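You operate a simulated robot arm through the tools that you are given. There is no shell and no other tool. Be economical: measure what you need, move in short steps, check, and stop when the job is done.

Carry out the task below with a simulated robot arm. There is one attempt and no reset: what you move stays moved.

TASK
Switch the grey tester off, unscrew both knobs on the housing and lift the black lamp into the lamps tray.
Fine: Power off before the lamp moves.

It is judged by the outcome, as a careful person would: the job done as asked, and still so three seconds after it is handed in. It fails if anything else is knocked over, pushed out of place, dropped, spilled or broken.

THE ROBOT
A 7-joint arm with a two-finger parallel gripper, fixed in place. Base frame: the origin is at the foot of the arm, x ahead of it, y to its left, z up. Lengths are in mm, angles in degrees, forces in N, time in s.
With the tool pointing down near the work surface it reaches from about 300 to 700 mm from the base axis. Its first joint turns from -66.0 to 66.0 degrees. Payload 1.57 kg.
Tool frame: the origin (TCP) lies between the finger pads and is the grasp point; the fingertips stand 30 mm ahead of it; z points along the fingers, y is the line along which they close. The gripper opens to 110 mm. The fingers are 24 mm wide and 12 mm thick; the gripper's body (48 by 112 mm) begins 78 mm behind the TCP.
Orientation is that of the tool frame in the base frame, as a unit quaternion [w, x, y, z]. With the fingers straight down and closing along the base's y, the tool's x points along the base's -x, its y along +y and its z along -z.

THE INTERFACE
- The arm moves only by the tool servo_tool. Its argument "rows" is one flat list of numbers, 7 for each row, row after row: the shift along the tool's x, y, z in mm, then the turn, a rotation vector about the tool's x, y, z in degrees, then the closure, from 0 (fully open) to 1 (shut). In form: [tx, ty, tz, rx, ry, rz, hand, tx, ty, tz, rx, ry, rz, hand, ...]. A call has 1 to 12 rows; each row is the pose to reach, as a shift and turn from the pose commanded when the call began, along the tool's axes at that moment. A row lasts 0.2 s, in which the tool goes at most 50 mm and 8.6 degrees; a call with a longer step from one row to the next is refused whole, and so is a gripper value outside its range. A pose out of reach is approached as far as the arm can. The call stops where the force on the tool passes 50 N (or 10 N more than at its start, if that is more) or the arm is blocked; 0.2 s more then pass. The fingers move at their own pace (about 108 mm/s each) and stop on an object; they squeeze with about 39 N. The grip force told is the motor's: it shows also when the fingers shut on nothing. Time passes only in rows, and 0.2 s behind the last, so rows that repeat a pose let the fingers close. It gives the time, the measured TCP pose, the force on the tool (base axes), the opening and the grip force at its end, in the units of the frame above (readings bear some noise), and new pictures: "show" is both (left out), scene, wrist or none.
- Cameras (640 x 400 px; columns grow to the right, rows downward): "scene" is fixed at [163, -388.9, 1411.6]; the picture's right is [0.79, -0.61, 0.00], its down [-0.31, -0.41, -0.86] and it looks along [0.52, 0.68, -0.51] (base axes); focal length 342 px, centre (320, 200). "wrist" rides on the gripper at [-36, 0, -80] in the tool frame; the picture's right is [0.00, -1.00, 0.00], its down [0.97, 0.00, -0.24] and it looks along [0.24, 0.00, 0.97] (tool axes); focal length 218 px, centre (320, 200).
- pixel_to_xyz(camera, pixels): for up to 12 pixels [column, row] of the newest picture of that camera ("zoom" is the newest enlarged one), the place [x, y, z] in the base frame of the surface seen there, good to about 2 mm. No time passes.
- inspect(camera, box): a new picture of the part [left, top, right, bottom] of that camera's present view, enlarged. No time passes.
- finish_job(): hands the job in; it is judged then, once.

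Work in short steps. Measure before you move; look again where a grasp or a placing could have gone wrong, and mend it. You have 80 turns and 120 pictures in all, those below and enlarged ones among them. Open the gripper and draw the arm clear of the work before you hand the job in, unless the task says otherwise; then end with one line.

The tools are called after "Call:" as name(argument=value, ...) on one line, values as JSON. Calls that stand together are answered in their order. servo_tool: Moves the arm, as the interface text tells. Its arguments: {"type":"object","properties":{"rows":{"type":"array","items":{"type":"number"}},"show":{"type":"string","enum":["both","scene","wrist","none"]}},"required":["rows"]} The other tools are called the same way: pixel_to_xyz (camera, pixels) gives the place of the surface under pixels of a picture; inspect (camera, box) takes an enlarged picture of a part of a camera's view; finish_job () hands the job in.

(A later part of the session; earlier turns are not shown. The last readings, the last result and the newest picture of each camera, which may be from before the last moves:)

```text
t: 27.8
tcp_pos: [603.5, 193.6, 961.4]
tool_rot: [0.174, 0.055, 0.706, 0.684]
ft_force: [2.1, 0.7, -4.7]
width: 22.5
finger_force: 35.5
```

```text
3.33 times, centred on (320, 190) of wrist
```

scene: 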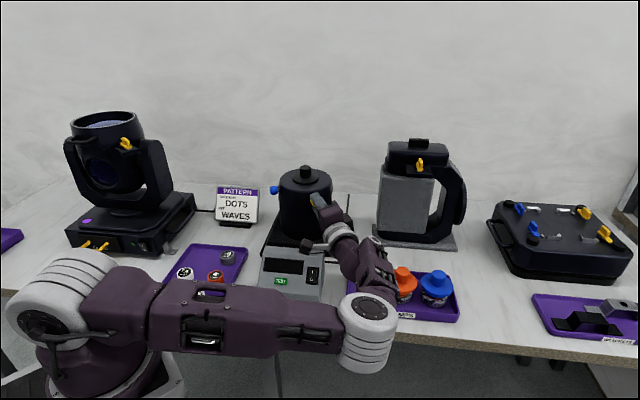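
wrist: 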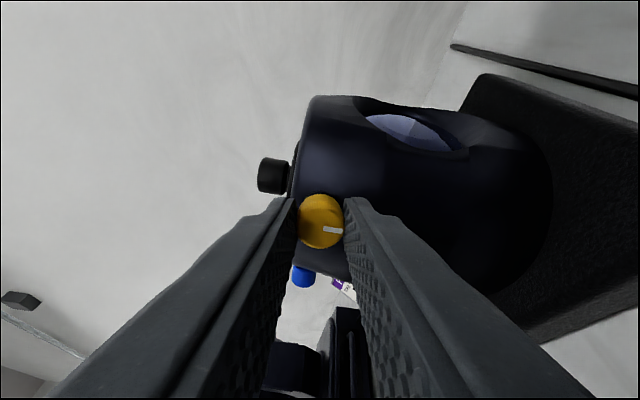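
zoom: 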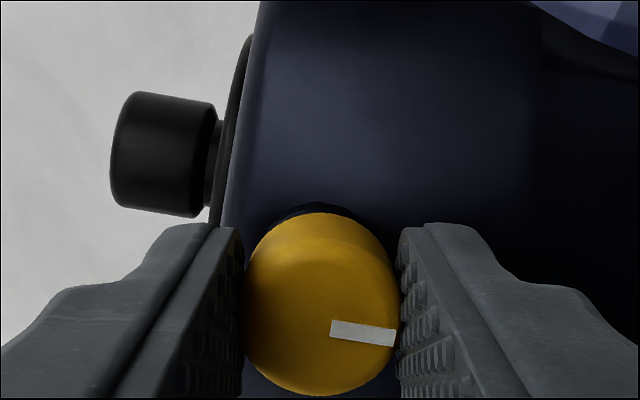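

Gripped again. Turn another 88°, easing back 1.5 mm.

Call:
servo_tool(rows=[0, 0, -0.1, 0, 0, -8, 1, 0, 0, -0.2, 0, 0, -16, 1, 0, 0, -0.4, 0, 0, -24, 1, 0, 0, -0.5, 0, 0, -32, 1, 0, 0, -0.6, 0, 0, -40, 1, 0, 0, -0.8, 0, 0, -48, 1, 0, 0, -0.9, 0, 0, -56, 1, 0, 0, -1.0, 0, 0, -64, 1, 0, 0, -1.2, 0, 0, -72, 1, 0, 0, -1.3, 0, 0, -80, 1, 0, 0, -1.5, 0, 0, -88, 1], show="wrist")

```text
t: 30.2
tcp_pos: [603.9, 192.2, 961.6]
tool_rot: [0.602, -0.452, 0.545, 0.369]
ft_force: [-5.0, -9.3, -2.5]
width: 22.2
finger_force: 35.3
```

wrist: 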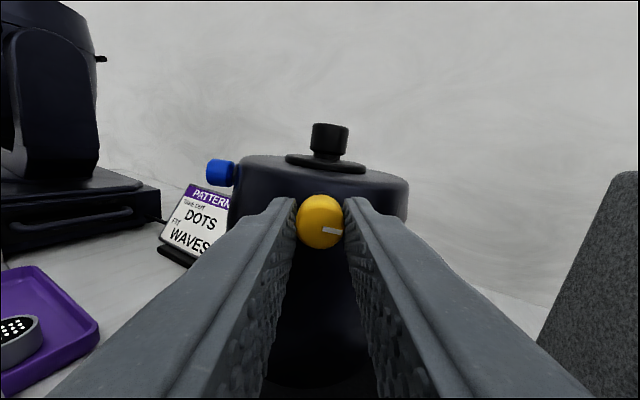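

Low forces; the knob still follows. Another 96° with 2 mm of easing.

Call:
servo_tool(rows=[0, 0, -0.3, 0, 0, -8, 1, 0, 0, -0.5, 0, 0, -16, 1, 0, 0, -0.6, 0, 0, -24, 1, 0, 0, -0.8, 0, 0, -32, 1, 0, 0, -1.0, 0, 0, -40, 1, 0, 0, -1.1, 0, 0, -48, 1, 0, 0, -1.3, 0, 0, -56, 1, 0, 0, -1.4, 0, 0, -64, 1, 0, 0, -1.6, 0, 0, -72, 1, 0, 0, -1.7, 0, 0, -80, 1, 0, 0, -1.9, 0, 0, -88, 1, 0, 0, -2, 0, 0, -96, 1], show="wrist")

Call:
inspect(camera="wrist", box=[240, 130, 400, 250])

```text
t: 32.8
tcp_pos: [602.0, 192.2, 961.8]
tool_rot: [-0.676, 0.709, -0.028, 0.197]
ft_force: [-5.9, 3.4, -23.3]
width: 22.6
finger_force: 34.8
```

wrist: 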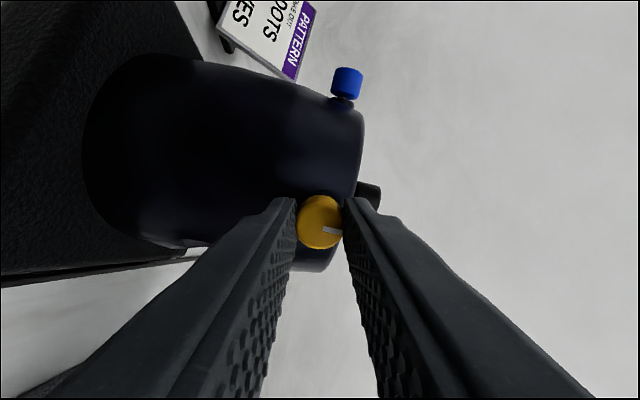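

```text
3.33 times, centred on (320, 190) of wrist
```

zoom: 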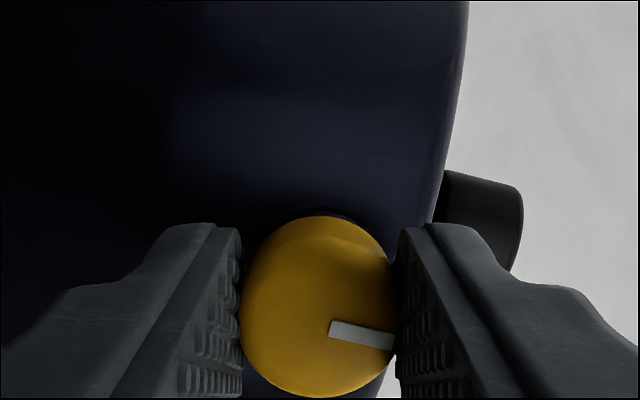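

A full turn now. I release, back off, roll partly back and measure how far the knob stands out.

Call:
servo_tool(rows=[0, 0, 0, 0, 0, 0, 0.6, 0, 0, 0, 0, 0, 0, 0.5, 0, 0, -20, 0, 0, 0, 0.5, 0, 0, -40, 0, 0, 8, 0.5, 0, 0, -40, 0, 0, 16, 0.5, 0, 0, -40, 0, 0, 24, 0.5, 0, 0, -40, 0, 0, 32, 0.5, 0, 0, -40, 0, 0, 40, 0.5, 0, 0, -40, 0, 0, 48, 0.5, 0, 0, -40, 0, 0, 56, 0.5, 0, 0, -40, 0, 0, 64, 0.5], show="wrist")

Call:
inspect(camera="scene", box=[260, 155, 360, 235])

Call:
inspect(camera="wrist", box=[240, 120, 400, 240])

Call:
pixel_to_xyz(camera="zoom", pixels=[[318, 280], [345, 300], [300, 290], [318, 310]])

```text
t: 35.2
tcp_pos: [589.8, 152.6, 962.3]
tool_rot: [0.68, -0.583, 0.401, 0.19]
ft_force: [0.6, 0.4, -0.4]
width: 54.9
finger_force: 0.1
```

wrist: 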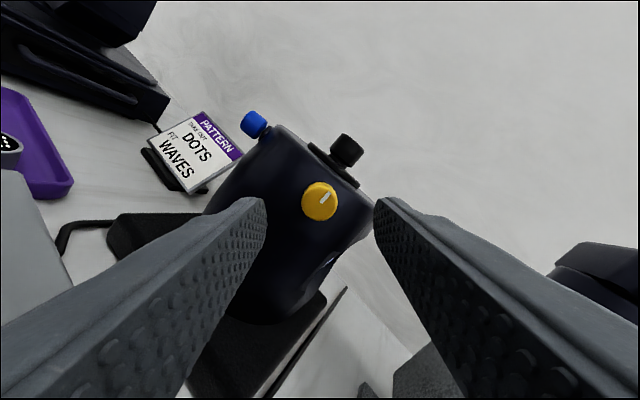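

```text
5.00 times, centred on (310, 195) of scene
```

zoom: 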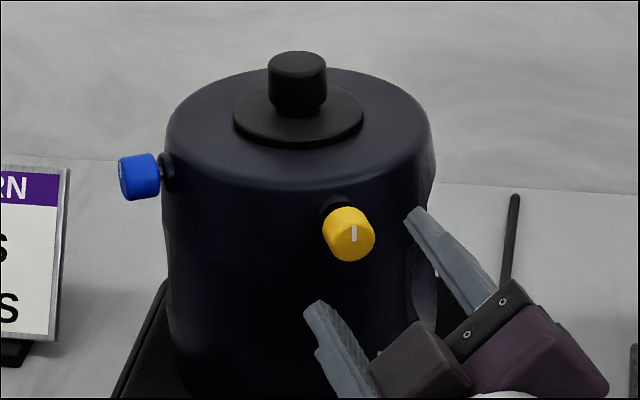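

```text
3.33 times, centred on (320, 180) of wrist
```

zoom: 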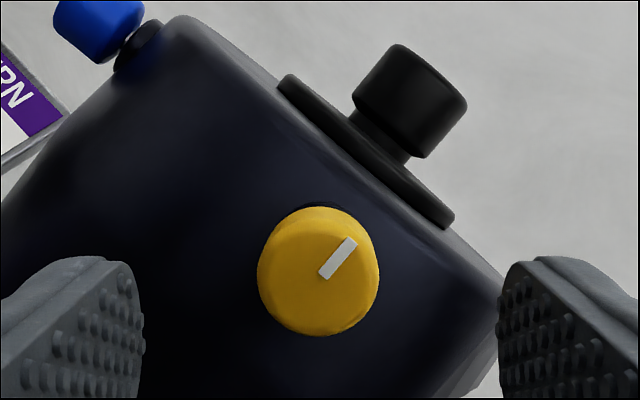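

```text
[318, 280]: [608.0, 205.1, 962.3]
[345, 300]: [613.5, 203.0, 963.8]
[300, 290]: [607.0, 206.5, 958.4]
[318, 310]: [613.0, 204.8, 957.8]
```

About 5.3 mm out after one turn. I'll try another half turn to see whether there is an end stop; rolling back first.

Call:
servo_tool(rows=[0, 0, 0, 0, 0, 8, 0.5, 0, 0, 0, 0, 0, 16, 0.5, 0, 0, 0, 0, 0, 24, 0.5, 0, 0, 0, 0, 0, 32, 0.5, 0, 0, 0, 0, 0, 40, 0.5, 0, 0, 0, 0, 0, 48, 0.5, 0, 0, 0, 0, 0, 56, 0.5, 0, 0, 0, 0, 0, 64, 0.5, 0, 0, 0, 0, 0, 72, 0.5, 0, 0, 0, 0, 0, 80, 0.5, 0, 0, 0, 0, 0, 88, 0.5, 0, 0, 0, 0, 0, 96, 0.5], show="none")

Call:
servo_tool(rows=[0, 0, 0, 0, 0, 8, 0.5, 0, 0, 0, 0, 0, 16, 0.5, 0, 0, 0, 0, 0, 24, 0.5, 0, 0, 13, 0, 0, 24, 0.5, 0, 0, 26, 0, 0, 24, 0.5, 0, 0, 39, 0, 0, 24, 0.5, 0, 0, 39, 0, 0, 24, 0.7, 0, 0, 39, 0, 0, 24, 1, 0, 0, 39, 0, 0, 24, 1], show="wrist")

```text
t: 37.8
tcp_pos: [589.3, 151.9, 961.3]
tool_rot: [0.313, -0.093, 0.702, 0.632]
ft_force: [-0.9, -0.1, 0.5]
width: 54.8
finger_force: 0.1
```

```text
t: 39.8
tcp_pos: [603.4, 190.7, 961.6]
tool_rot: [0.175, 0.054, 0.707, 0.683]
ft_force: [1.7, 1.5, -6.0]
width: 22.2
finger_force: 35.5
```

wrist: 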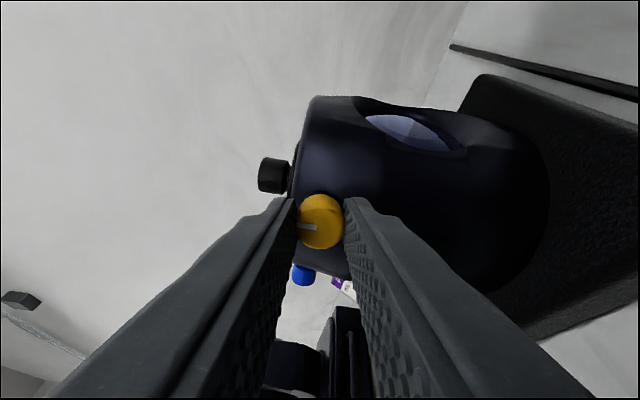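

Gripped again (mark at left). Turn 88° more.

Call:
servo_tool(rows=[0, 0, -0.1, 0, 0, -8, 1, 0, 0, -0.2, 0, 0, -16, 1, 0, 0, -0.4, 0, 0, -24, 1, 0, 0, -0.5, 0, 0, -32, 1, 0, 0, -0.6, 0, 0, -40, 1, 0, 0, -0.8, 0, 0, -48, 1, 0, 0, -0.9, 0, 0, -56, 1, 0, 0, -1.0, 0, 0, -64, 1, 0, 0, -1.2, 0, 0, -72, 1, 0, 0, -1.3, 0, 0, -80, 1, 0, 0, -1.5, 0, 0, -88, 1], show="wrist")

```text
t: 42.2
tcp_pos: [602.4, 189.3, 961.8]
tool_rot: [0.601, -0.452, 0.545, 0.369]
ft_force: [0.7, 0.3, -0.8]
width: 22.5
finger_force: 35.0
```

wrist: 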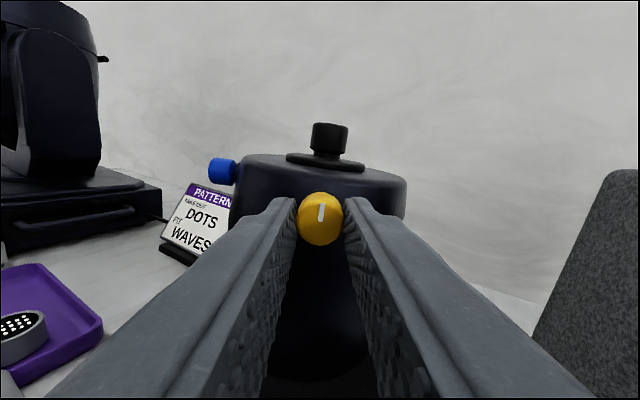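

The mark is upright while the fingers went round: the knob slipped at an end stop, so one full turn is all; yellow is fully unscrewed. I release, back off 50 mm, and rise 95 mm.

Call:
servo_tool(rows=[0, 0, 0, 0, 0, 0, 0.6, 0, 0, 0, 0, 0, 0, 0.4, 0, 0, -25, 0, 0, 0, 0.4, 0, 0, -50, 0, 0, 8, 0.4, -32, -4.5, -60, 0, 0, 8, 0.4, -64, -9, -70, 0, 0, 8, 0.4, -96, -13.5, -80, 0, 0, 8, 0.4, -96, -13.5, -80, 0, 0, 8, 0.4], show="scene")

Call:
inspect(camera="scene", box=[260, 155, 360, 235])

```text
t: 44.0
tcp_pos: [578.3, 112.3, 1060.8]
tool_rot: [0.574, -0.413, 0.574, 0.413]
ft_force: [0.3, -0.1, -0.3]
width: 66.1
finger_force: 0.1
```

scene: 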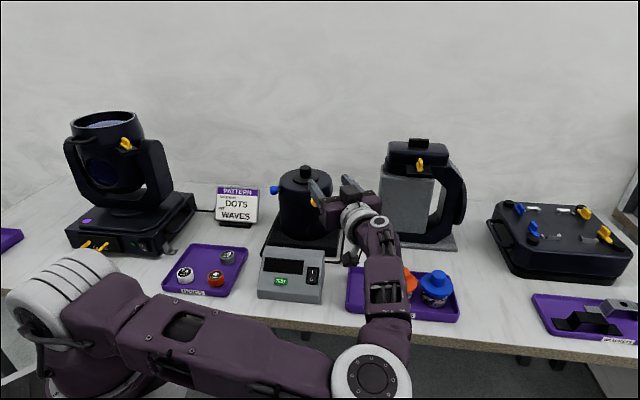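

```text
5.00 times, centred on (310, 195) of scene
```

zoom: 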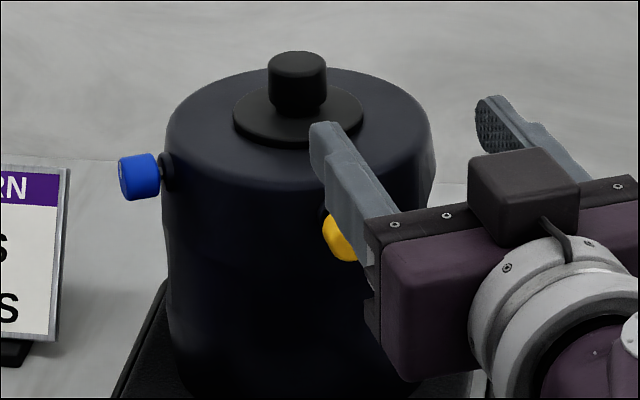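

The elbow has drifted low at front right; I measure it before swinging left.

Call:
pixel_to_xyz(camera="scene", pixels=[[370, 378], [250, 330], [180, 330], [385, 270], [400, 335], [300, 360], [50, 280], [385, 245]])

```text
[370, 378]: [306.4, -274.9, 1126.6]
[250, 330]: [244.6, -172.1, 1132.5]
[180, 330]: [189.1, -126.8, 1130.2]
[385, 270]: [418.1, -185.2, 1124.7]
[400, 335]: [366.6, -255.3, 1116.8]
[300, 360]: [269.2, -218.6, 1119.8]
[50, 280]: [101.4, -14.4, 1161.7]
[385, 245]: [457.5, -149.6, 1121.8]
```

The arm lies horizontally at z≈1120, well above everything. I swing back and yaw in stages at z = 1060.

Call:
servo_tool(rows=[0, 18, -10, 7.7, 0, 0, 0.4, 0, 38, -15, 15.4, 0, 0, 0.4, 0, 57, -15, 23, 0, 0, 0.4, 0, 76, -10, 30.8, 0, 0, 0.4, 0, 95, -5, 38.5, 0, 0, 0.4, 0, 114, 2, 46, 0, 0, 0.4, 0, 114, 2, 46, 0, 0, 0.4], show="scene")

```text
t: 45.6
tcp_pos: [545.5, 156.1, 1058.0]
tool_rot: [0.689, -0.155, 0.691, 0.154]
ft_force: [0.4, 0.4, 0.0]
width: 66.1
finger_force: 0.0
out of reach, approached as far as the arm can: row 2, 3, 5, 6, 7
```

scene: 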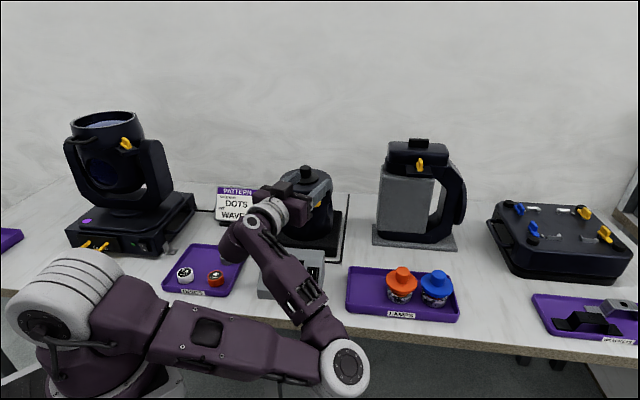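

A joint limit is near. I stand the tool back down (pitch +88°) while rising, to let the elbow recover.

Call:
servo_tool(rows=[-15, 0, -15, 0, 0, 0, 0.4, -30, 2, -30, 0, 8, 0, 0.4, -40, 5, -40, 0, 16, 0, 0.4, -50, 8, -50, 0, 24, 0, 0.4, -60, 11, -55, 0, 32, 0, 0.4, -70, 14, -60, 0, 40, 0, 0.4, -80, 17, -65, 0, 48, 0, 0.4, -90, 20, -70, 0, 56, 0, 0.4, -92, 22, -70, 0, 64, 0, 0.4, -92, 24, -70, 0, 72, 0, 0.4, -92, 26, -70, 0, 80, 0, 0.4, -92, 26, -70, 0, 88, 0, 0.4], show="scene")

```text
t: 48.2
tcp_pos: [470.1, 148.6, 1148.8]
tool_rot: [0.015, -0.219, 0.976, 0.003]
ft_force: [0.8, -0.2, -0.4]
width: 65.9
finger_force: 0.1
out of reach, approached as far as the arm can: row 1, 2, 3
```

scene: 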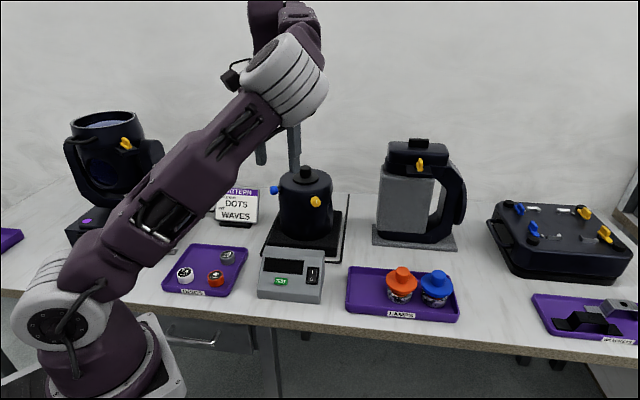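

Elbow recovered. Now over to (450,340,1150), yaw to −20°, tool down.

Call:
servo_tool(rows=[-10, 30, 0, 0, 0, 7.5, 0.4, -20, 60, 0, 0, 0, 15, 0.4, -30, 90, 0, 0, 0, 22.5, 0.4, -41, 120, 0, 0, 0, 30, 0.4, -52, 150, 0, 0, 0, 37.5, 0.4, -62, 180, 0, 0, 0, 45, 0.4, -62, 180, 0, 0, 0, 45, 0.4], show="scene")

```text
t: 49.8
tcp_pos: [448.5, 338.8, 1150.7]
tool_rot: [0.014, 0.172, 0.985, 0.008]
ft_force: [0.3, 0.3, 0.7]
width: 66.3
finger_force: 0.1
```

scene: 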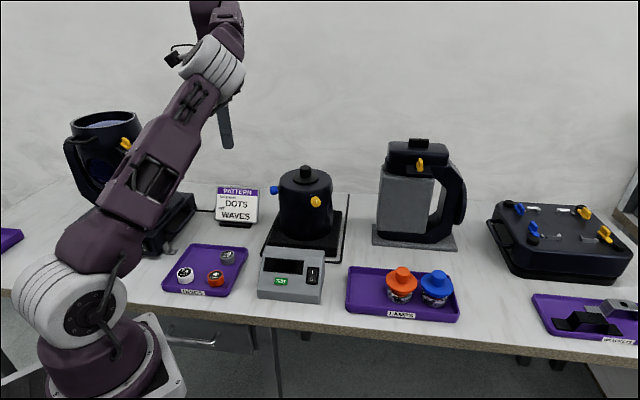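

Before lowering on this side I measure the left device's extent.

Call:
pixel_to_xyz(camera="scene", pixels=[[72, 240], [170, 250], [70, 150], [78, 125], [90, 205], [80, 180], [180, 205], [100, 150]])

```text
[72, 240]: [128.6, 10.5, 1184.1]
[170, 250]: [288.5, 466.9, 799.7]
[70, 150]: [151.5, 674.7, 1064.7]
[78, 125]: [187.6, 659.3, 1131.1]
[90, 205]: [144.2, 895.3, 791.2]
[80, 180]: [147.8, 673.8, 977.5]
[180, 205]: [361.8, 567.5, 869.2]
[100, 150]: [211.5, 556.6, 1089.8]
```

The device's head front is at about (211,556) so there is room. I pitch up to horizontal, ending at (495,345,985) facing the blue knob.

Call:
servo_tool(rows=[-4, 2, 15, 0, -8, 0, 0.4, -8, 4, 30, 0, -16, 0, 0.4, -12, 6, 45, 0, -24, 0, 0.4, -16, 8, 60, 0, -32, 0, 0.4, -20, 10, 75, 0, -40, 0, 0.4, -24, 12, 90, 0, -48, 0, 0.4, -28, 14, 105, 0, -56, 0, 0.4, -32, 16, 120, 0, -64, 0, 0.4, -36, 18, 135, 0, -72, 0, 0.4, -40, 20, 150, 0, -80, 0, 0.4, -41.6, 21.5, 165, 0, -88, 0, 0.4, -41.6, 21.5, 165, 0, -88, 0, 0.4])

Call:
inspect(camera="wrist", box=[240, 140, 400, 260])

```text
t: 52.4
tcp_pos: [498.9, 345.5, 987.2]
tool_rot: [0.695, 0.129, 0.699, -0.113]
ft_force: [-0.1, -0.5, 0.0]
width: 66.1
finger_force: 0.0
```

scene: 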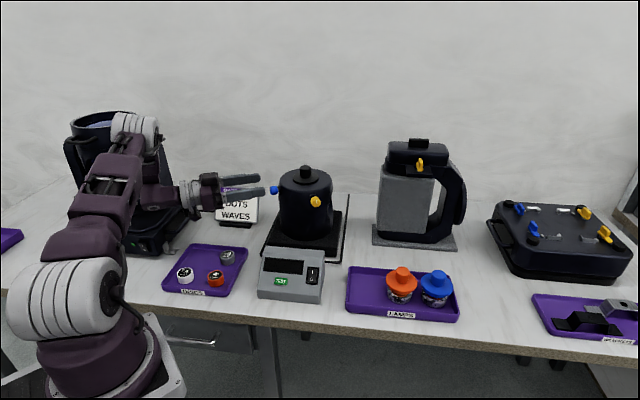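
wrist: 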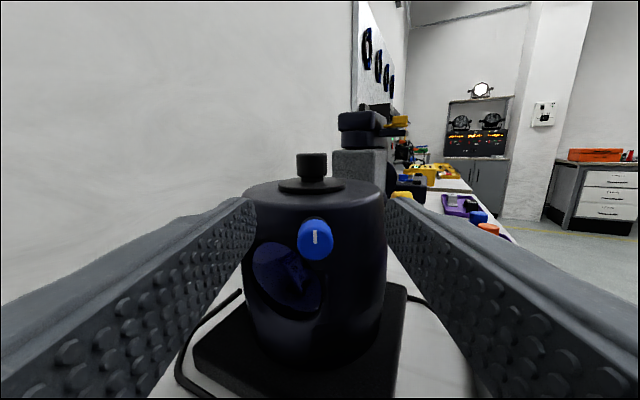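

```text
3.33 times, centred on (320, 200) of wrist
```

zoom: 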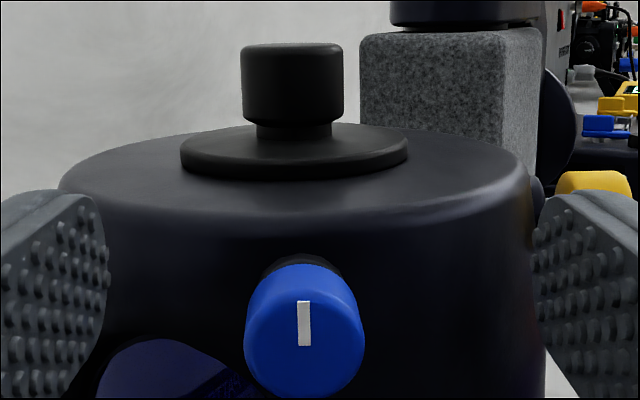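

Face-on, with the mark up. I measure the blue knob's face.

Call:
pixel_to_xyz(camera="zoom", pixels=[[304, 365], [304, 345], [255, 345], [355, 345], [304, 390], [304, 300], [302, 280], [302, 260], [293, 100], [293, 170], [75, 220], [525, 220]])

```text
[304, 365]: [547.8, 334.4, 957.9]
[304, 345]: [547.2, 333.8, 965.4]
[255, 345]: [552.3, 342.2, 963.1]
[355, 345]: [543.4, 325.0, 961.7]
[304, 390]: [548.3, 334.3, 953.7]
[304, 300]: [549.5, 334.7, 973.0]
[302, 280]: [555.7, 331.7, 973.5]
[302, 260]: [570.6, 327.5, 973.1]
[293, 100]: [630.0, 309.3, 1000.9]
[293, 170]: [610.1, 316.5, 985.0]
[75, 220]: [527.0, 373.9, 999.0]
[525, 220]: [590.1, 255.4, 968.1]
```

Face centre (547.5,334,963): 50 ahead, 24.5 down, 3.5 left. I shift and pre-roll +64°, keeping the wrist box off the left device.

Call:
servo_tool(rows=[4, 1, 0, 0, 0, 8, 0.5, 8, 2, 0, 0, 0, 16, 0.5, 12, 3, 0, 0, 0, 24, 0.5, 16, 3.5, 0, 0, 0, 32, 0.5, 20, 3.5, 0, 0, 0, 40, 0.5, 24.5, 3.5, 0, 0, 0, 48, 0.5, 24.5, 3.5, 0, 0, 0, 56, 0.5, 24.5, 3.5, 0, 0, 0, 64, 0.5, 24.5, 3.5, 0, 0, 0, 64, 0.5])

Call:
inspect(camera="wrist", box=[240, 140, 400, 260])

```text
t: 54.4
tcp_pos: [501.8, 351.2, 962.9]
tool_rot: [0.649, 0.48, 0.524, 0.273]
ft_force: [0.0, -0.4, -0.4]
width: 54.9
finger_force: 0.1
```

scene: 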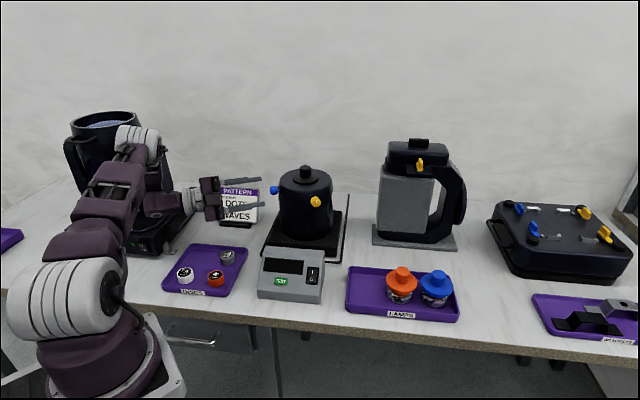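
wrist: 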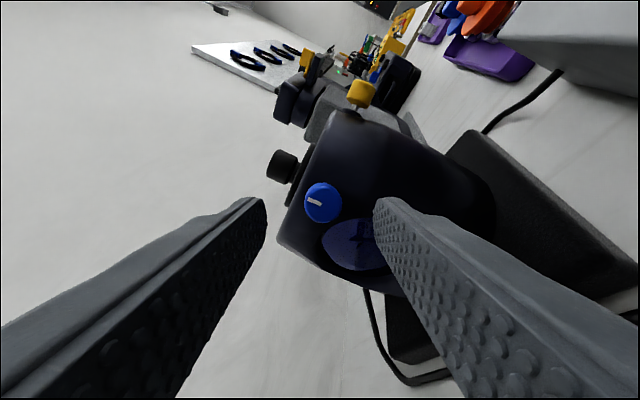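

```text
3.33 times, centred on (320, 200) of wrist
```

zoom: 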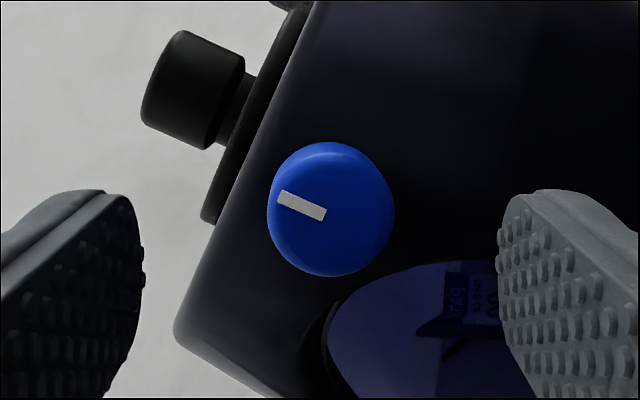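

Well centred. Advance 34 mm and close on the blue knob.

Call:
servo_tool(rows=[-0.5, -1.2, 12, 0, 0, 0, 0.5, -0.5, -1.2, 24, 0, 0, 0, 0.5, -0.5, -1.2, 34, 0, 0, 0, 0.5, -0.5, -1.2, 34, 0, 0, 0, 0.7, -0.5, -1.2, 34, 0, 0, 0, 1, -0.5, -1.2, 34, 0, 0, 0, 1], show="wrist")

```text
t: 55.8
tcp_pos: [533.5, 337.3, 961.4]
tool_rot: [0.649, 0.48, 0.524, 0.272]
ft_force: [2.3, 2.6, 4.6]
width: 22.9
finger_force: 35.6
```

wrist: 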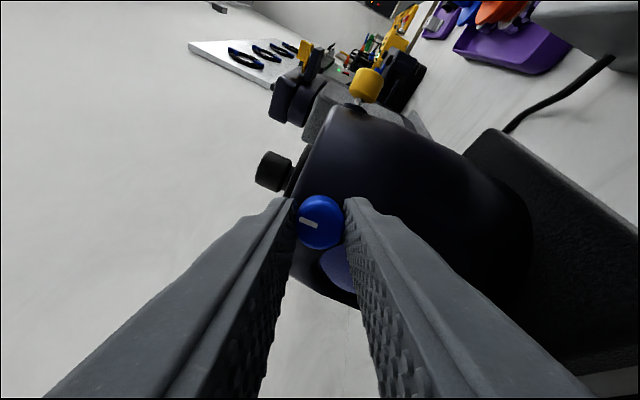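

Gripped (22.9 mm). Turn 88° counter-clockwise, easing back 1.4 mm.

Call:
servo_tool(rows=[0, 0, -0.1, 0, 0, -8, 1, 0, 0, -0.2, 0, 0, -16, 1, 0, 0, -0.4, 0, 0, -24, 1, 0, 0, -0.5, 0, 0, -32, 1, 0, 0, -0.6, 0, 0, -40, 1, 0, 0, -0.8, 0, 0, -48, 1, 0, 0, -0.9, 0, 0, -56, 1, 0, 0, -1.0, 0, 0, -64, 1, 0, 0, -1.1, 0, 0, -72, 1, 0, 0, -1.2, 0, 0, -80, 1, 0, 0, -1.4, 0, 0, -88, 1])

```text
t: 58.2
tcp_pos: [533.5, 338.5, 962.0]
tool_rot: [0.655, -0.021, 0.711, -0.256]
ft_force: [5.1, 15.4, 5.4]
width: 22.7
finger_force: 35.0
```

scene: 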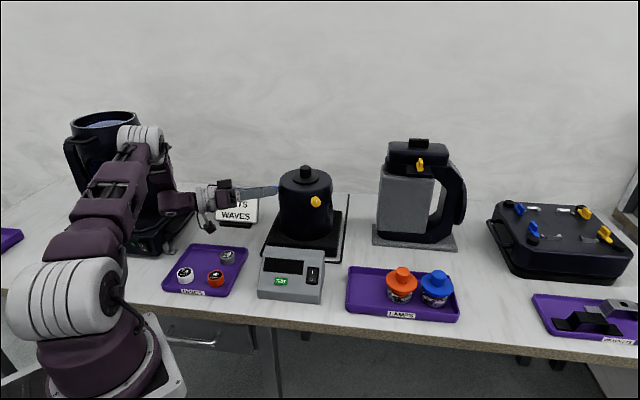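
wrist: 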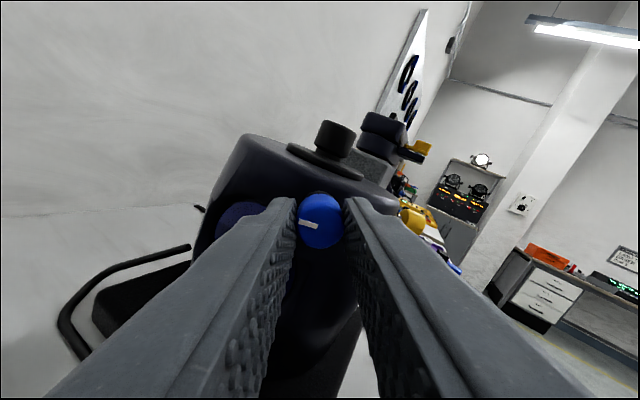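

Knob follows. Another 96°, with a 1 mm sideways relief.

Call:
servo_tool(rows=[-0.4, 0.9, -0.2, 0, 0, -8, 1, -0.4, 0.9, -0.3, 0, 0, -16, 1, -0.4, 0.9, -0.4, 0, 0, -24, 1, -0.4, 0.9, -0.5, 0, 0, -32, 1, -0.4, 0.9, -0.6, 0, 0, -40, 1, -0.4, 0.9, -0.8, 0, 0, -48, 1, -0.4, 0.9, -0.9, 0, 0, -56, 1, -0.4, 0.9, -1.0, 0, 0, -64, 1, -0.4, 0.9, -1.1, 0, 0, -72, 1, -0.4, 0.9, -1.2, 0, 0, -80, 1, -0.4, 0.9, -1.4, 0, 0, -88, 1, -0.4, 0.9, -1.5, 0, 0, -96, 1])

```text
t: 60.8
tcp_pos: [531.2, 340.1, 961.4]
tool_rot: [-0.25, 0.542, -0.46, 0.658]
ft_force: [0.4, -6.4, 4.2]
width: 22.7
finger_force: 35.1
```

scene: 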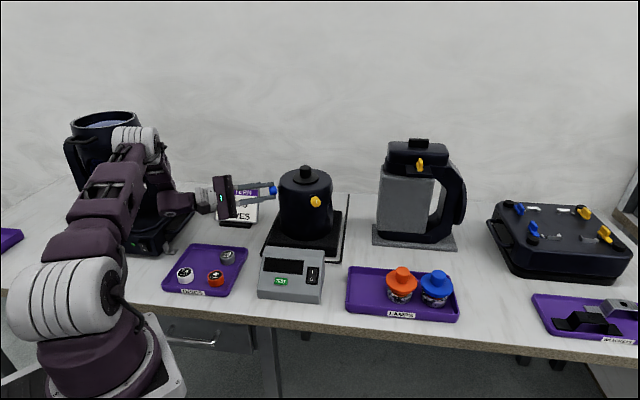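
wrist: 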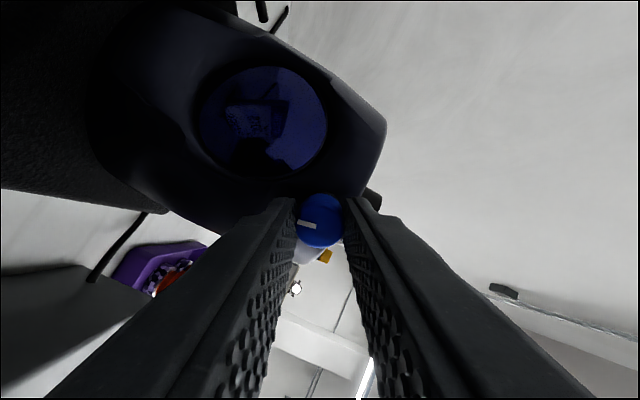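

Half turn done, only the last joint moving. I try 64° more in the same grip.

Call:
servo_tool(rows=[0, 0, -0.1, 0, 0, -8, 1, 0, 0, -0.2, 0, 0, -16, 1, 0, 0, -0.3, 0, 0, -24, 1, 0, 0, -0.5, 0, 0, -32, 1, 0, 0, -0.6, 0, 0, -40, 1, 0, 0, -0.7, 0, 0, -48, 1, 0, 0, -0.8, 0, 0, -56, 1, 0, 0, -1, 0, 0, -64, 1], show="wrist")

```text
t: 62.5
tcp_pos: [585.5, 143.0, 970.3]
tool_rot: [0.067, 0.703, -0.179, 0.685]
ft_force: [0.7, -0.4, -0.1]
width: 0.1
finger_force: 21.4
out of reach, approached as far as the arm can: row 3, 4, 5, 6, 7, 8
stopped in row 8: the force on the tool passed its limit (the readings are from after the stop); the commanded pose is now the measured one
```

wrist: 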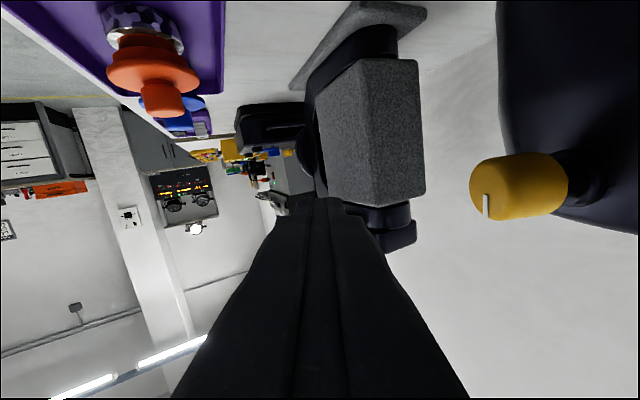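

The arm jumped sideways at the limit and lost the knob. I check the scene for harm.

Call:
inspect(camera="scene", box=[0, 0, 640, 400])

Call:
inspect(camera="scene", box=[240, 150, 360, 310])

```text
1.00 times, centred on (320, 200) of scene
```

zoom: 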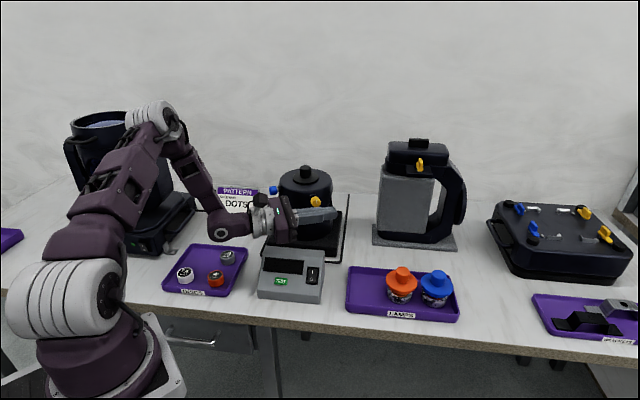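

```text
2.50 times, centred on (300, 230) of scene
```

zoom: 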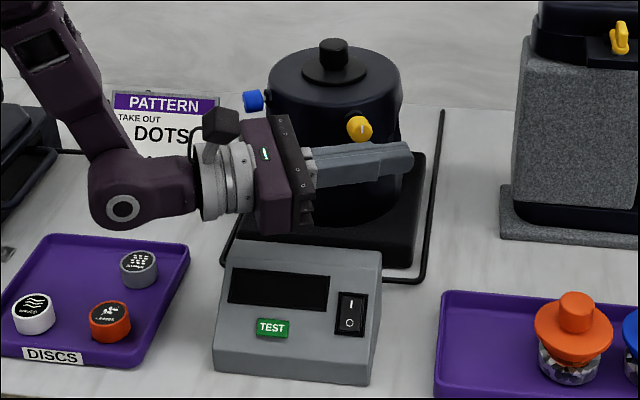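

Nothing appears moved. I leave upward carefully while rolling back from the limit.

Call:
servo_tool(rows=[12, 0, 0, 0, 0, 4, 0.6, 24, 0, -5, 0, 0, 10, 0.5, 36, 0, -10, 0, 0, 18, 0.5, 48, 0, -15, 0, 0, 26, 0.5, 60, 0, -20, 0, 0, 34, 0.5, 72, 0, -25, 0, 0, 42, 0.5, 84, 0, -30, 0, 0, 50, 0.5, 96, 0, -30, 0, 0, 58, 0.5, 96, 0, -30, 0, 0, 66, 0.5, 96, 0, -30, 0, 0, 74, 0.5], show="scene")

```text
t: 64.7
tcp_pos: [556.0, 138.4, 1065.2]
tool_rot: [-0.358, 0.452, -0.567, 0.588]
ft_force: [0.1, 0.9, -0.2]
width: 54.9
finger_force: 0.0
```

scene: 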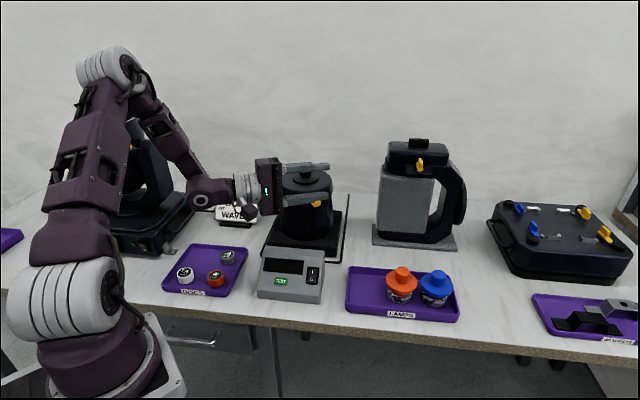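

Now roll on to x-down and swing back and left at height, to in front of the blue knob.

Call:
servo_tool(rows=[0, 0, -20, 0, 0, 8, 0.5, 0, 0, -40, 0, 0, 16, 0.5, -7, -1, -60, 0, 0, 24, 0.5, -14, -2, -80, 0, 0, 32, 0.5, -21, -3, -100, 0, 0, 40, 0.5, -28, -4, -115, 0, 0, 48, 0.5, -35, -5, -125, 0, 0, 56, 0.5, -42, -5, -130, 0, 0, 64, 0.5, -49, -6, -135, 0, 0, 72, 0.5, -56, -7, -138, 0, 0, 80, 0.5, -63, -8, -138, 0, 0, 88, 0.5, -69, -8.6, -138, 0, 0, 96, 0.5], show="scene")

```text
t: 67.3
tcp_pos: [448.7, 251.6, 1073.1]
tool_rot: [0.677, 0.118, 0.715, -0.126]
ft_force: [0.2, -0.7, -0.4]
width: 55.2
finger_force: 0.1
```

scene: 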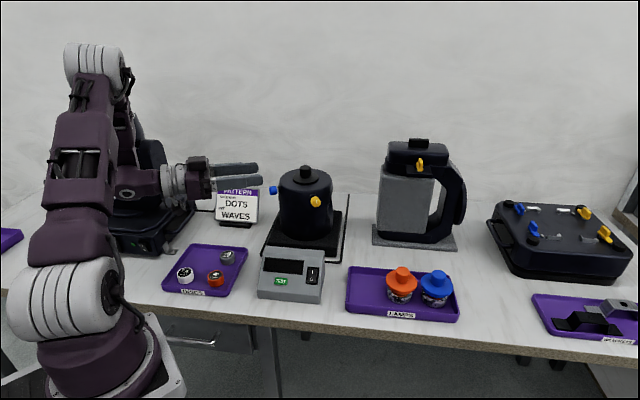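

Tool z dips 3°. I correct that and go to the blue standoff (502,349,962.5).

Call:
servo_tool(rows=[0, 36, 0, 0, -1, 0, 0.5, 0, 73, 5, 0, -2, 0, 0.5, 0, 110, 10, 0, -3, 0, 0.5, 36, 110, 14, 0, -3, 0, 0.5, 72, 110, 18, 0, -3, 0, 0.5, 107.5, 110, 22, 0, -3, 0, 0.5, 107.5, 110, 22, 0, -3, 0, 0.5], show="wrist")

Call:
inspect(camera="wrist", box=[240, 140, 400, 260])

Call:
pixel_to_xyz(camera="zoom", pixels=[[320, 230], [280, 215], [360, 215], [320, 200], [310, 220], [330, 250]])

```text
t: 68.9
tcp_pos: [502.7, 349.7, 960.0]
tool_rot: [0.695, 0.115, 0.698, -0.13]
ft_force: [-0.3, -0.3, 0.2]
width: 55.1
finger_force: 0.1
```

wrist: 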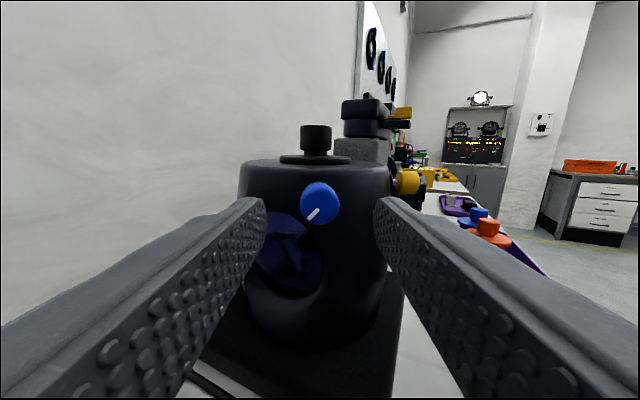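

```text
3.33 times, centred on (320, 200) of wrist
```

zoom: 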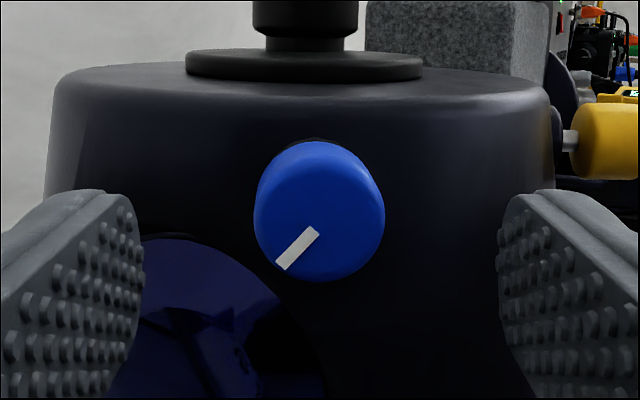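

```text
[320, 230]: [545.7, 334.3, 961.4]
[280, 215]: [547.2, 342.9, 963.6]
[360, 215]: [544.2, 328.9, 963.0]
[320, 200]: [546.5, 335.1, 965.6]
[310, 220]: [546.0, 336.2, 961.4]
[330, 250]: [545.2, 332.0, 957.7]
```

Blue now sits at about 135° CCW (mark at lower left, pulled back a bit by the slip). Re-roll +64° and advance 31 mm.

Call:
servo_tool(rows=[-0.5, 0, 0, 0, 0, 8, 0.5, -1.5, 0, 0, 0, 0, 16, 0.5, -1.5, 0, 0, 0, 0, 24, 0.5, -1.5, 0, 0, 0, 0, 32, 0.5, -1.5, 0, 0, 0, 0, 40, 0.5, -1.5, 0, 0, 0, 0, 48, 0.5, -1.5, 0, 0, 0, 0, 56, 0.5, -1.5, 0, 0, 0, 0, 64, 0.5, -1.5, 0, 10, 0, 0, 64, 0.5, -1.5, 0, 20, 0, 0, 64, 0.5, -1.5, 0, 31, 0, 0, 64, 0.5, -1.5, 0, 31, 0, 0, 64, 0.8], show="none")

Call:
servo_tool(rows=[0, 0, 0, 0, 0, 0, 1, 0, 0, 0, 0, 0, 0, 1, 0, 0, -0.2, 0, 0, -8, 1, 0, 0, -0.3, 0, 0, -16, 1, 0, 0, -0.4, 0, 0, -24, 1, 0, 0, -0.5, 0, 0, -32, 1, 0, 0, -0.6, 0, 0, -40, 1, 0, 0, -0.7, 0, 0, -48, 1, 0, 0, -0.8, 0, 0, -56, 1, 0, 0, -1, 0, 0, -64, 1], show="wrist")

```text
t: 71.5
tcp_pos: [531.2, 333.4, 963.6]
tool_rot: [0.658, 0.467, 0.531, 0.257]
ft_force: [-1.4, -0.5, -4.0]
width: 24.4
finger_force: 1.3
```

```text
t: 73.7
tcp_pos: [530.7, 339.6, 966.0]
tool_rot: [0.697, 0.111, 0.697, -0.127]
ft_force: [22.6, 25.6, 19.3]
width: 22.7
finger_force: 35.5
```

wrist: 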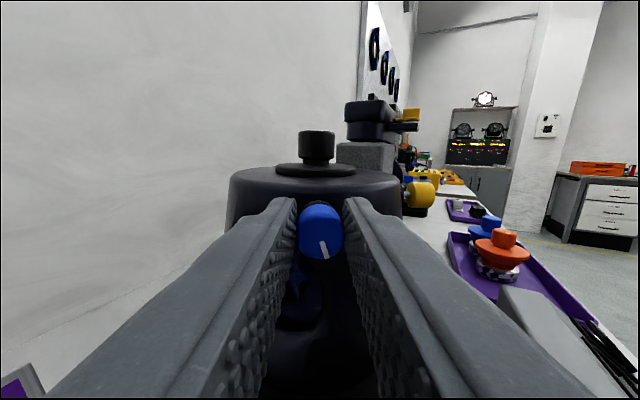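

The grip is off-centre (side forces about 20 N). I release, back off 25 mm, roll to +64° and re-centre using readings.

Call:
servo_tool(rows=[0, 0, 0, 0, 0, 0, 0.7, 0, 0, 0, 0, 0, 0, 0.5, 0, 0, -25, 0, 0, 0, 0.5, 0, 0, -25, 0, 0, 8, 0.5, 0, 0, -25, 0, 0, 16, 0.5, 0, 0, -25, 0, 0, 24, 0.5, 0, 0, -25, 0, 0, 32, 0.5, 0, 0, -25, 0, 0, 40, 0.5, 0, 0, -25, 0, 0, 48, 0.5, 0, 0, -25, 0, 0, 56, 0.5, 0, 0, -25, 0, 0, 64, 0.5, 0, 0, -25, 0, 0, 64, 0.5], show="wrist")

Call:
inspect(camera="wrist", box=[240, 140, 400, 260])

```text
t: 76.3
tcp_pos: [507.4, 345.1, 966.0]
tool_rot: [0.658, 0.468, 0.531, 0.258]
ft_force: [-0.1, -0.3, -1.0]
width: 55.2
finger_force: 0.0
```

wrist: 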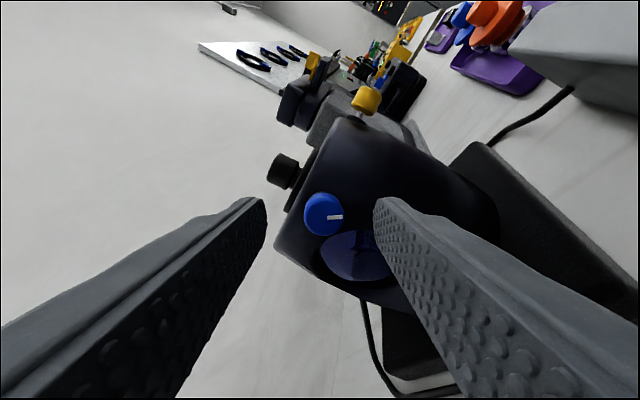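

```text
3.33 times, centred on (320, 200) of wrist
```

zoom: 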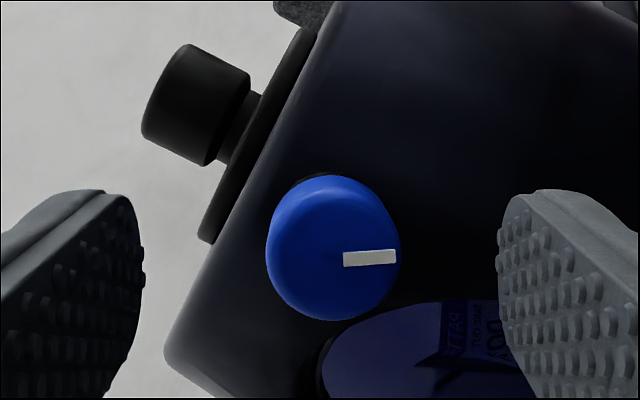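

Mark at about 205°. Correction in the tool frame: x +3.2, y −2.7; advance 24 mm, close and check.

Call:
servo_tool(rows=[3.2, -2.7, 0, 0, 0, 0, 0.5, 3.2, -2.7, 12, 0, 0, 0, 0.5, 3.2, -2.7, 24, 0, 0, 0, 0.5, 3.2, -2.7, 24, 0, 0, 0, 0.5, 3.2, -2.7, 24, 0, 0, 0, 0.8, 3.2, -2.7, 24, 0, 0, 0, 1, 3.2, -2.7, 24, 0, 0, 0, 1], show="wrist")

```text
t: 77.9
tcp_pos: [528.6, 338.1, 961.6]
tool_rot: [0.659, 0.466, 0.53, 0.259]
ft_force: [3.7, 7.5, 10.3]
width: 22.7
finger_force: 34.7
```

wrist: 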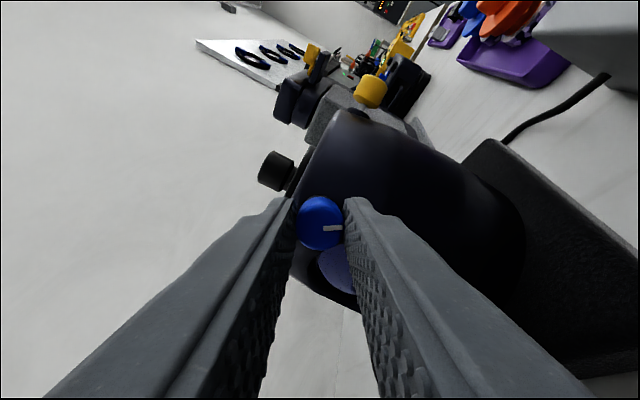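

Centred grip. Turn 88°, easing 1.3 mm.

Call:
servo_tool(rows=[0, 0, -0.1, 0, 0, -8, 1, 0, 0, -0.2, 0, 0, -16, 1, 0, 0, -0.4, 0, 0, -24, 1, 0, 0, -0.5, 0, 0, -32, 1, 0, 0, -0.6, 0, 0, -40, 1, 0, 0, -0.8, 0, 0, -48, 1, 0, 0, -0.9, 0, 0, -56, 1, 0, 0, -1.0, 0, 0, -64, 1, 0, 0, -1.1, 0, 0, -72, 1, 0, 0, -1.2, 0, 0, -80, 1, 0, 0, -1.3, 0, 0, -88, 1], show="wrist")

```text
t: 80.3
tcp_pos: [528.6, 339.7, 960.1]
tool_rot: [0.654, -0.036, 0.705, -0.271]
ft_force: [4.8, 17.9, 16.1]
width: 22.7
finger_force: 35.1
```

wrist: 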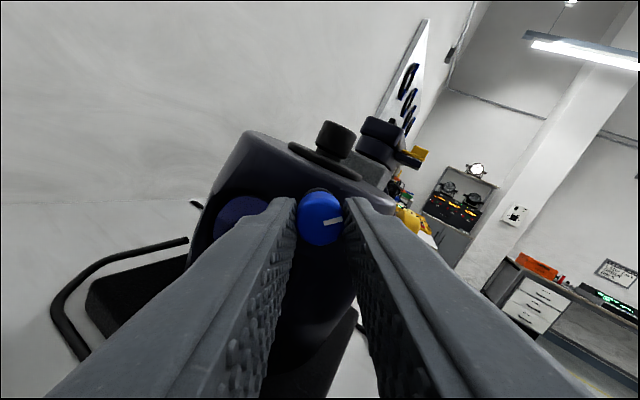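

Follows. Final 80° with a slight relief, staying short of the roll limit.

Call:
servo_tool(rows=[-1.2, 0.5, -0.2, 0, 0, -8, 1, -1.2, 0.5, -0.3, 0, 0, -16, 1, -1.2, 0.5, -0.4, 0, 0, -24, 1, -1.2, 0.5, -0.5, 0, 0, -32, 1, -1.2, 0.5, -0.6, 0, 0, -40, 1, -1.2, 0.5, -0.8, 0, 0, -48, 1, -1.2, 0.5, -0.9, 0, 0, -56, 1, -1.2, 0.5, -1.0, 0, 0, -64, 1, -1.2, 0.5, -1.1, 0, 0, -72, 1, -1.2, 0.5, -1.2, 0, 0, -80, 1], show="wrist")

```text
t: 82.5
tcp_pos: [527.2, 341.9, 960.9]
tool_rot: [-0.325, 0.48, -0.519, 0.628]
ft_force: [5.0, -0.7, -6.4]
width: 22.4
finger_force: 35.3
```

wrist: 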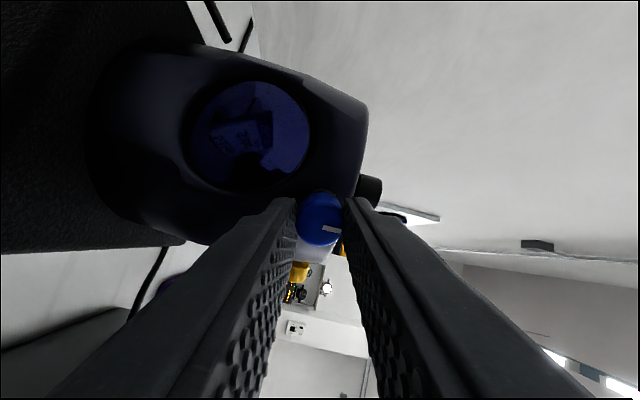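

The mark now points up again (toward the lamp). Release, back off and roll to x-down to confirm.

Call:
servo_tool(rows=[0, 0, 0, 0, 0, 0, 0.7, 0, 0, 0, 0, 0, 0, 0.4, 0, 0, -20, 0, 0, 0, 0.4, 0, 0, -40, 0, 0, 8, 0.4, 0, 0, -40, 0, 0, 16, 0.4, 0, 0, -40, 0, 0, 24, 0.4, 0, 0, -40, 0, 0, 32, 0.4, 0, 0, -40, 0, 0, 40, 0.4, 0, 0, -40, 0, 0, 48, 0.4, 0, 0, -40, 0, 0, 56, 0.4, 0, 0, -40, 0, 0, 64, 0.4, 0, 0, -40, 0, 0, 72, 0.4], show="wrist")

Call:
inspect(camera="wrist", box=[240, 140, 400, 260])

Call:
pixel_to_xyz(camera="zoom", pixels=[[320, 230], [300, 225], [340, 225], [310, 250]])

```text
t: 85.1
tcp_pos: [490.0, 354.6, 961.1]
tool_rot: [0.632, -0.081, 0.702, -0.317]
ft_force: [0.7, 0.3, -0.7]
width: 66.1
finger_force: 0.0
```

wrist: 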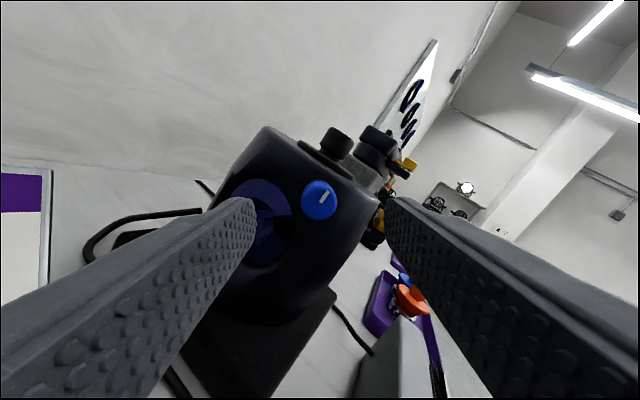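

```text
3.33 times, centred on (320, 200) of wrist
```

zoom: 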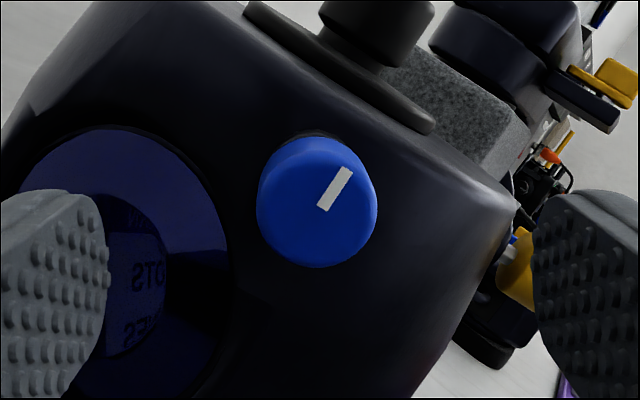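

```text
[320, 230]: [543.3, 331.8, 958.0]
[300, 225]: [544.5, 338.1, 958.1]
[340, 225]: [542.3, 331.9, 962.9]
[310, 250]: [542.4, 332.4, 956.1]
```

Mark exactly upright (full turn) and the face stands about 4–5 mm further out. Both knobs are unscrewed. I rise and roll level.

Call:
servo_tool(rows=[0, 0, -20, 0, 0, 8, 0.2, -20, -13, -25, 0, 0, 16, 0, -41, -25, -25, 0, 0, 24, 0, -61, -38, -25, 0, 0, 32, 0, -82, -51, -25, 0, 0, 32, 0, -102, -63.6, -25, 0, 0, 32, 0, -136, -85, -25, 0, 0, 32, 0, -136, -85, -25, 0, 0, 32, 0], show="none")

```text
t: 86.9
tcp_pos: [466.8, 367.1, 1125.2]
tool_rot: [0.695, 0.115, 0.698, -0.13]
ft_force: [-0.6, -0.2, -0.4]
width: 110.2
finger_force: 0.0
```

Pitch the tool down again while moving to (520,290,1160).

Call:
servo_tool(rows=[-4, -5, 0, 0, 8, 0, 0, -8, -10, 7, 0, 16, 0, 0, -12, -15, 14, 0, 24, 0, 0, -16, -20, 21, 0, 32, 0, 0, -20, -25, 28, 0, 40, 0, 0, -24, -30, 35, 0, 48, 0, 0, -28, -35, 42, 0, 56, 0, 0, -32, -40, 50, 0, 64, 0, 0, -35, -45, 58, 0, 72, 0, 0, -35, -50, 67, 0, 80, 0, 0, -35, -54, 76, 0, 88.5, 0, 0, -35, -54, 76, 0, 88.5, 0, 0])

```text
t: 89.5
tcp_pos: [521.1, 289.1, 1159.6]
tool_rot: [0.01, 0.174, 0.985, -0.014]
ft_force: [-1.1, 0.4, -0.8]
width: 109.7
finger_force: 0.1
```

scene: 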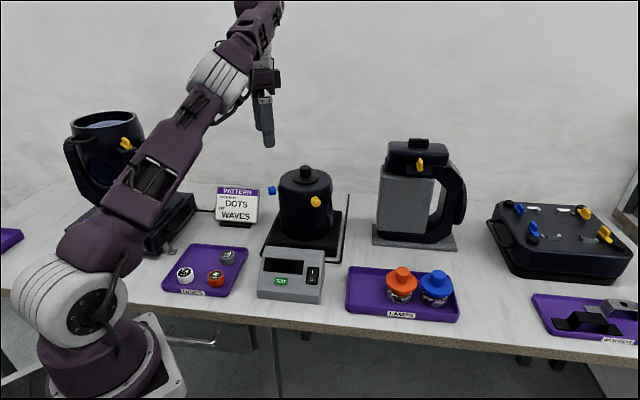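
wrist: 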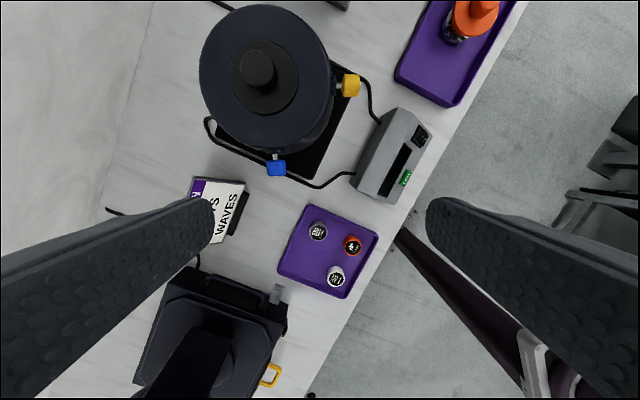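

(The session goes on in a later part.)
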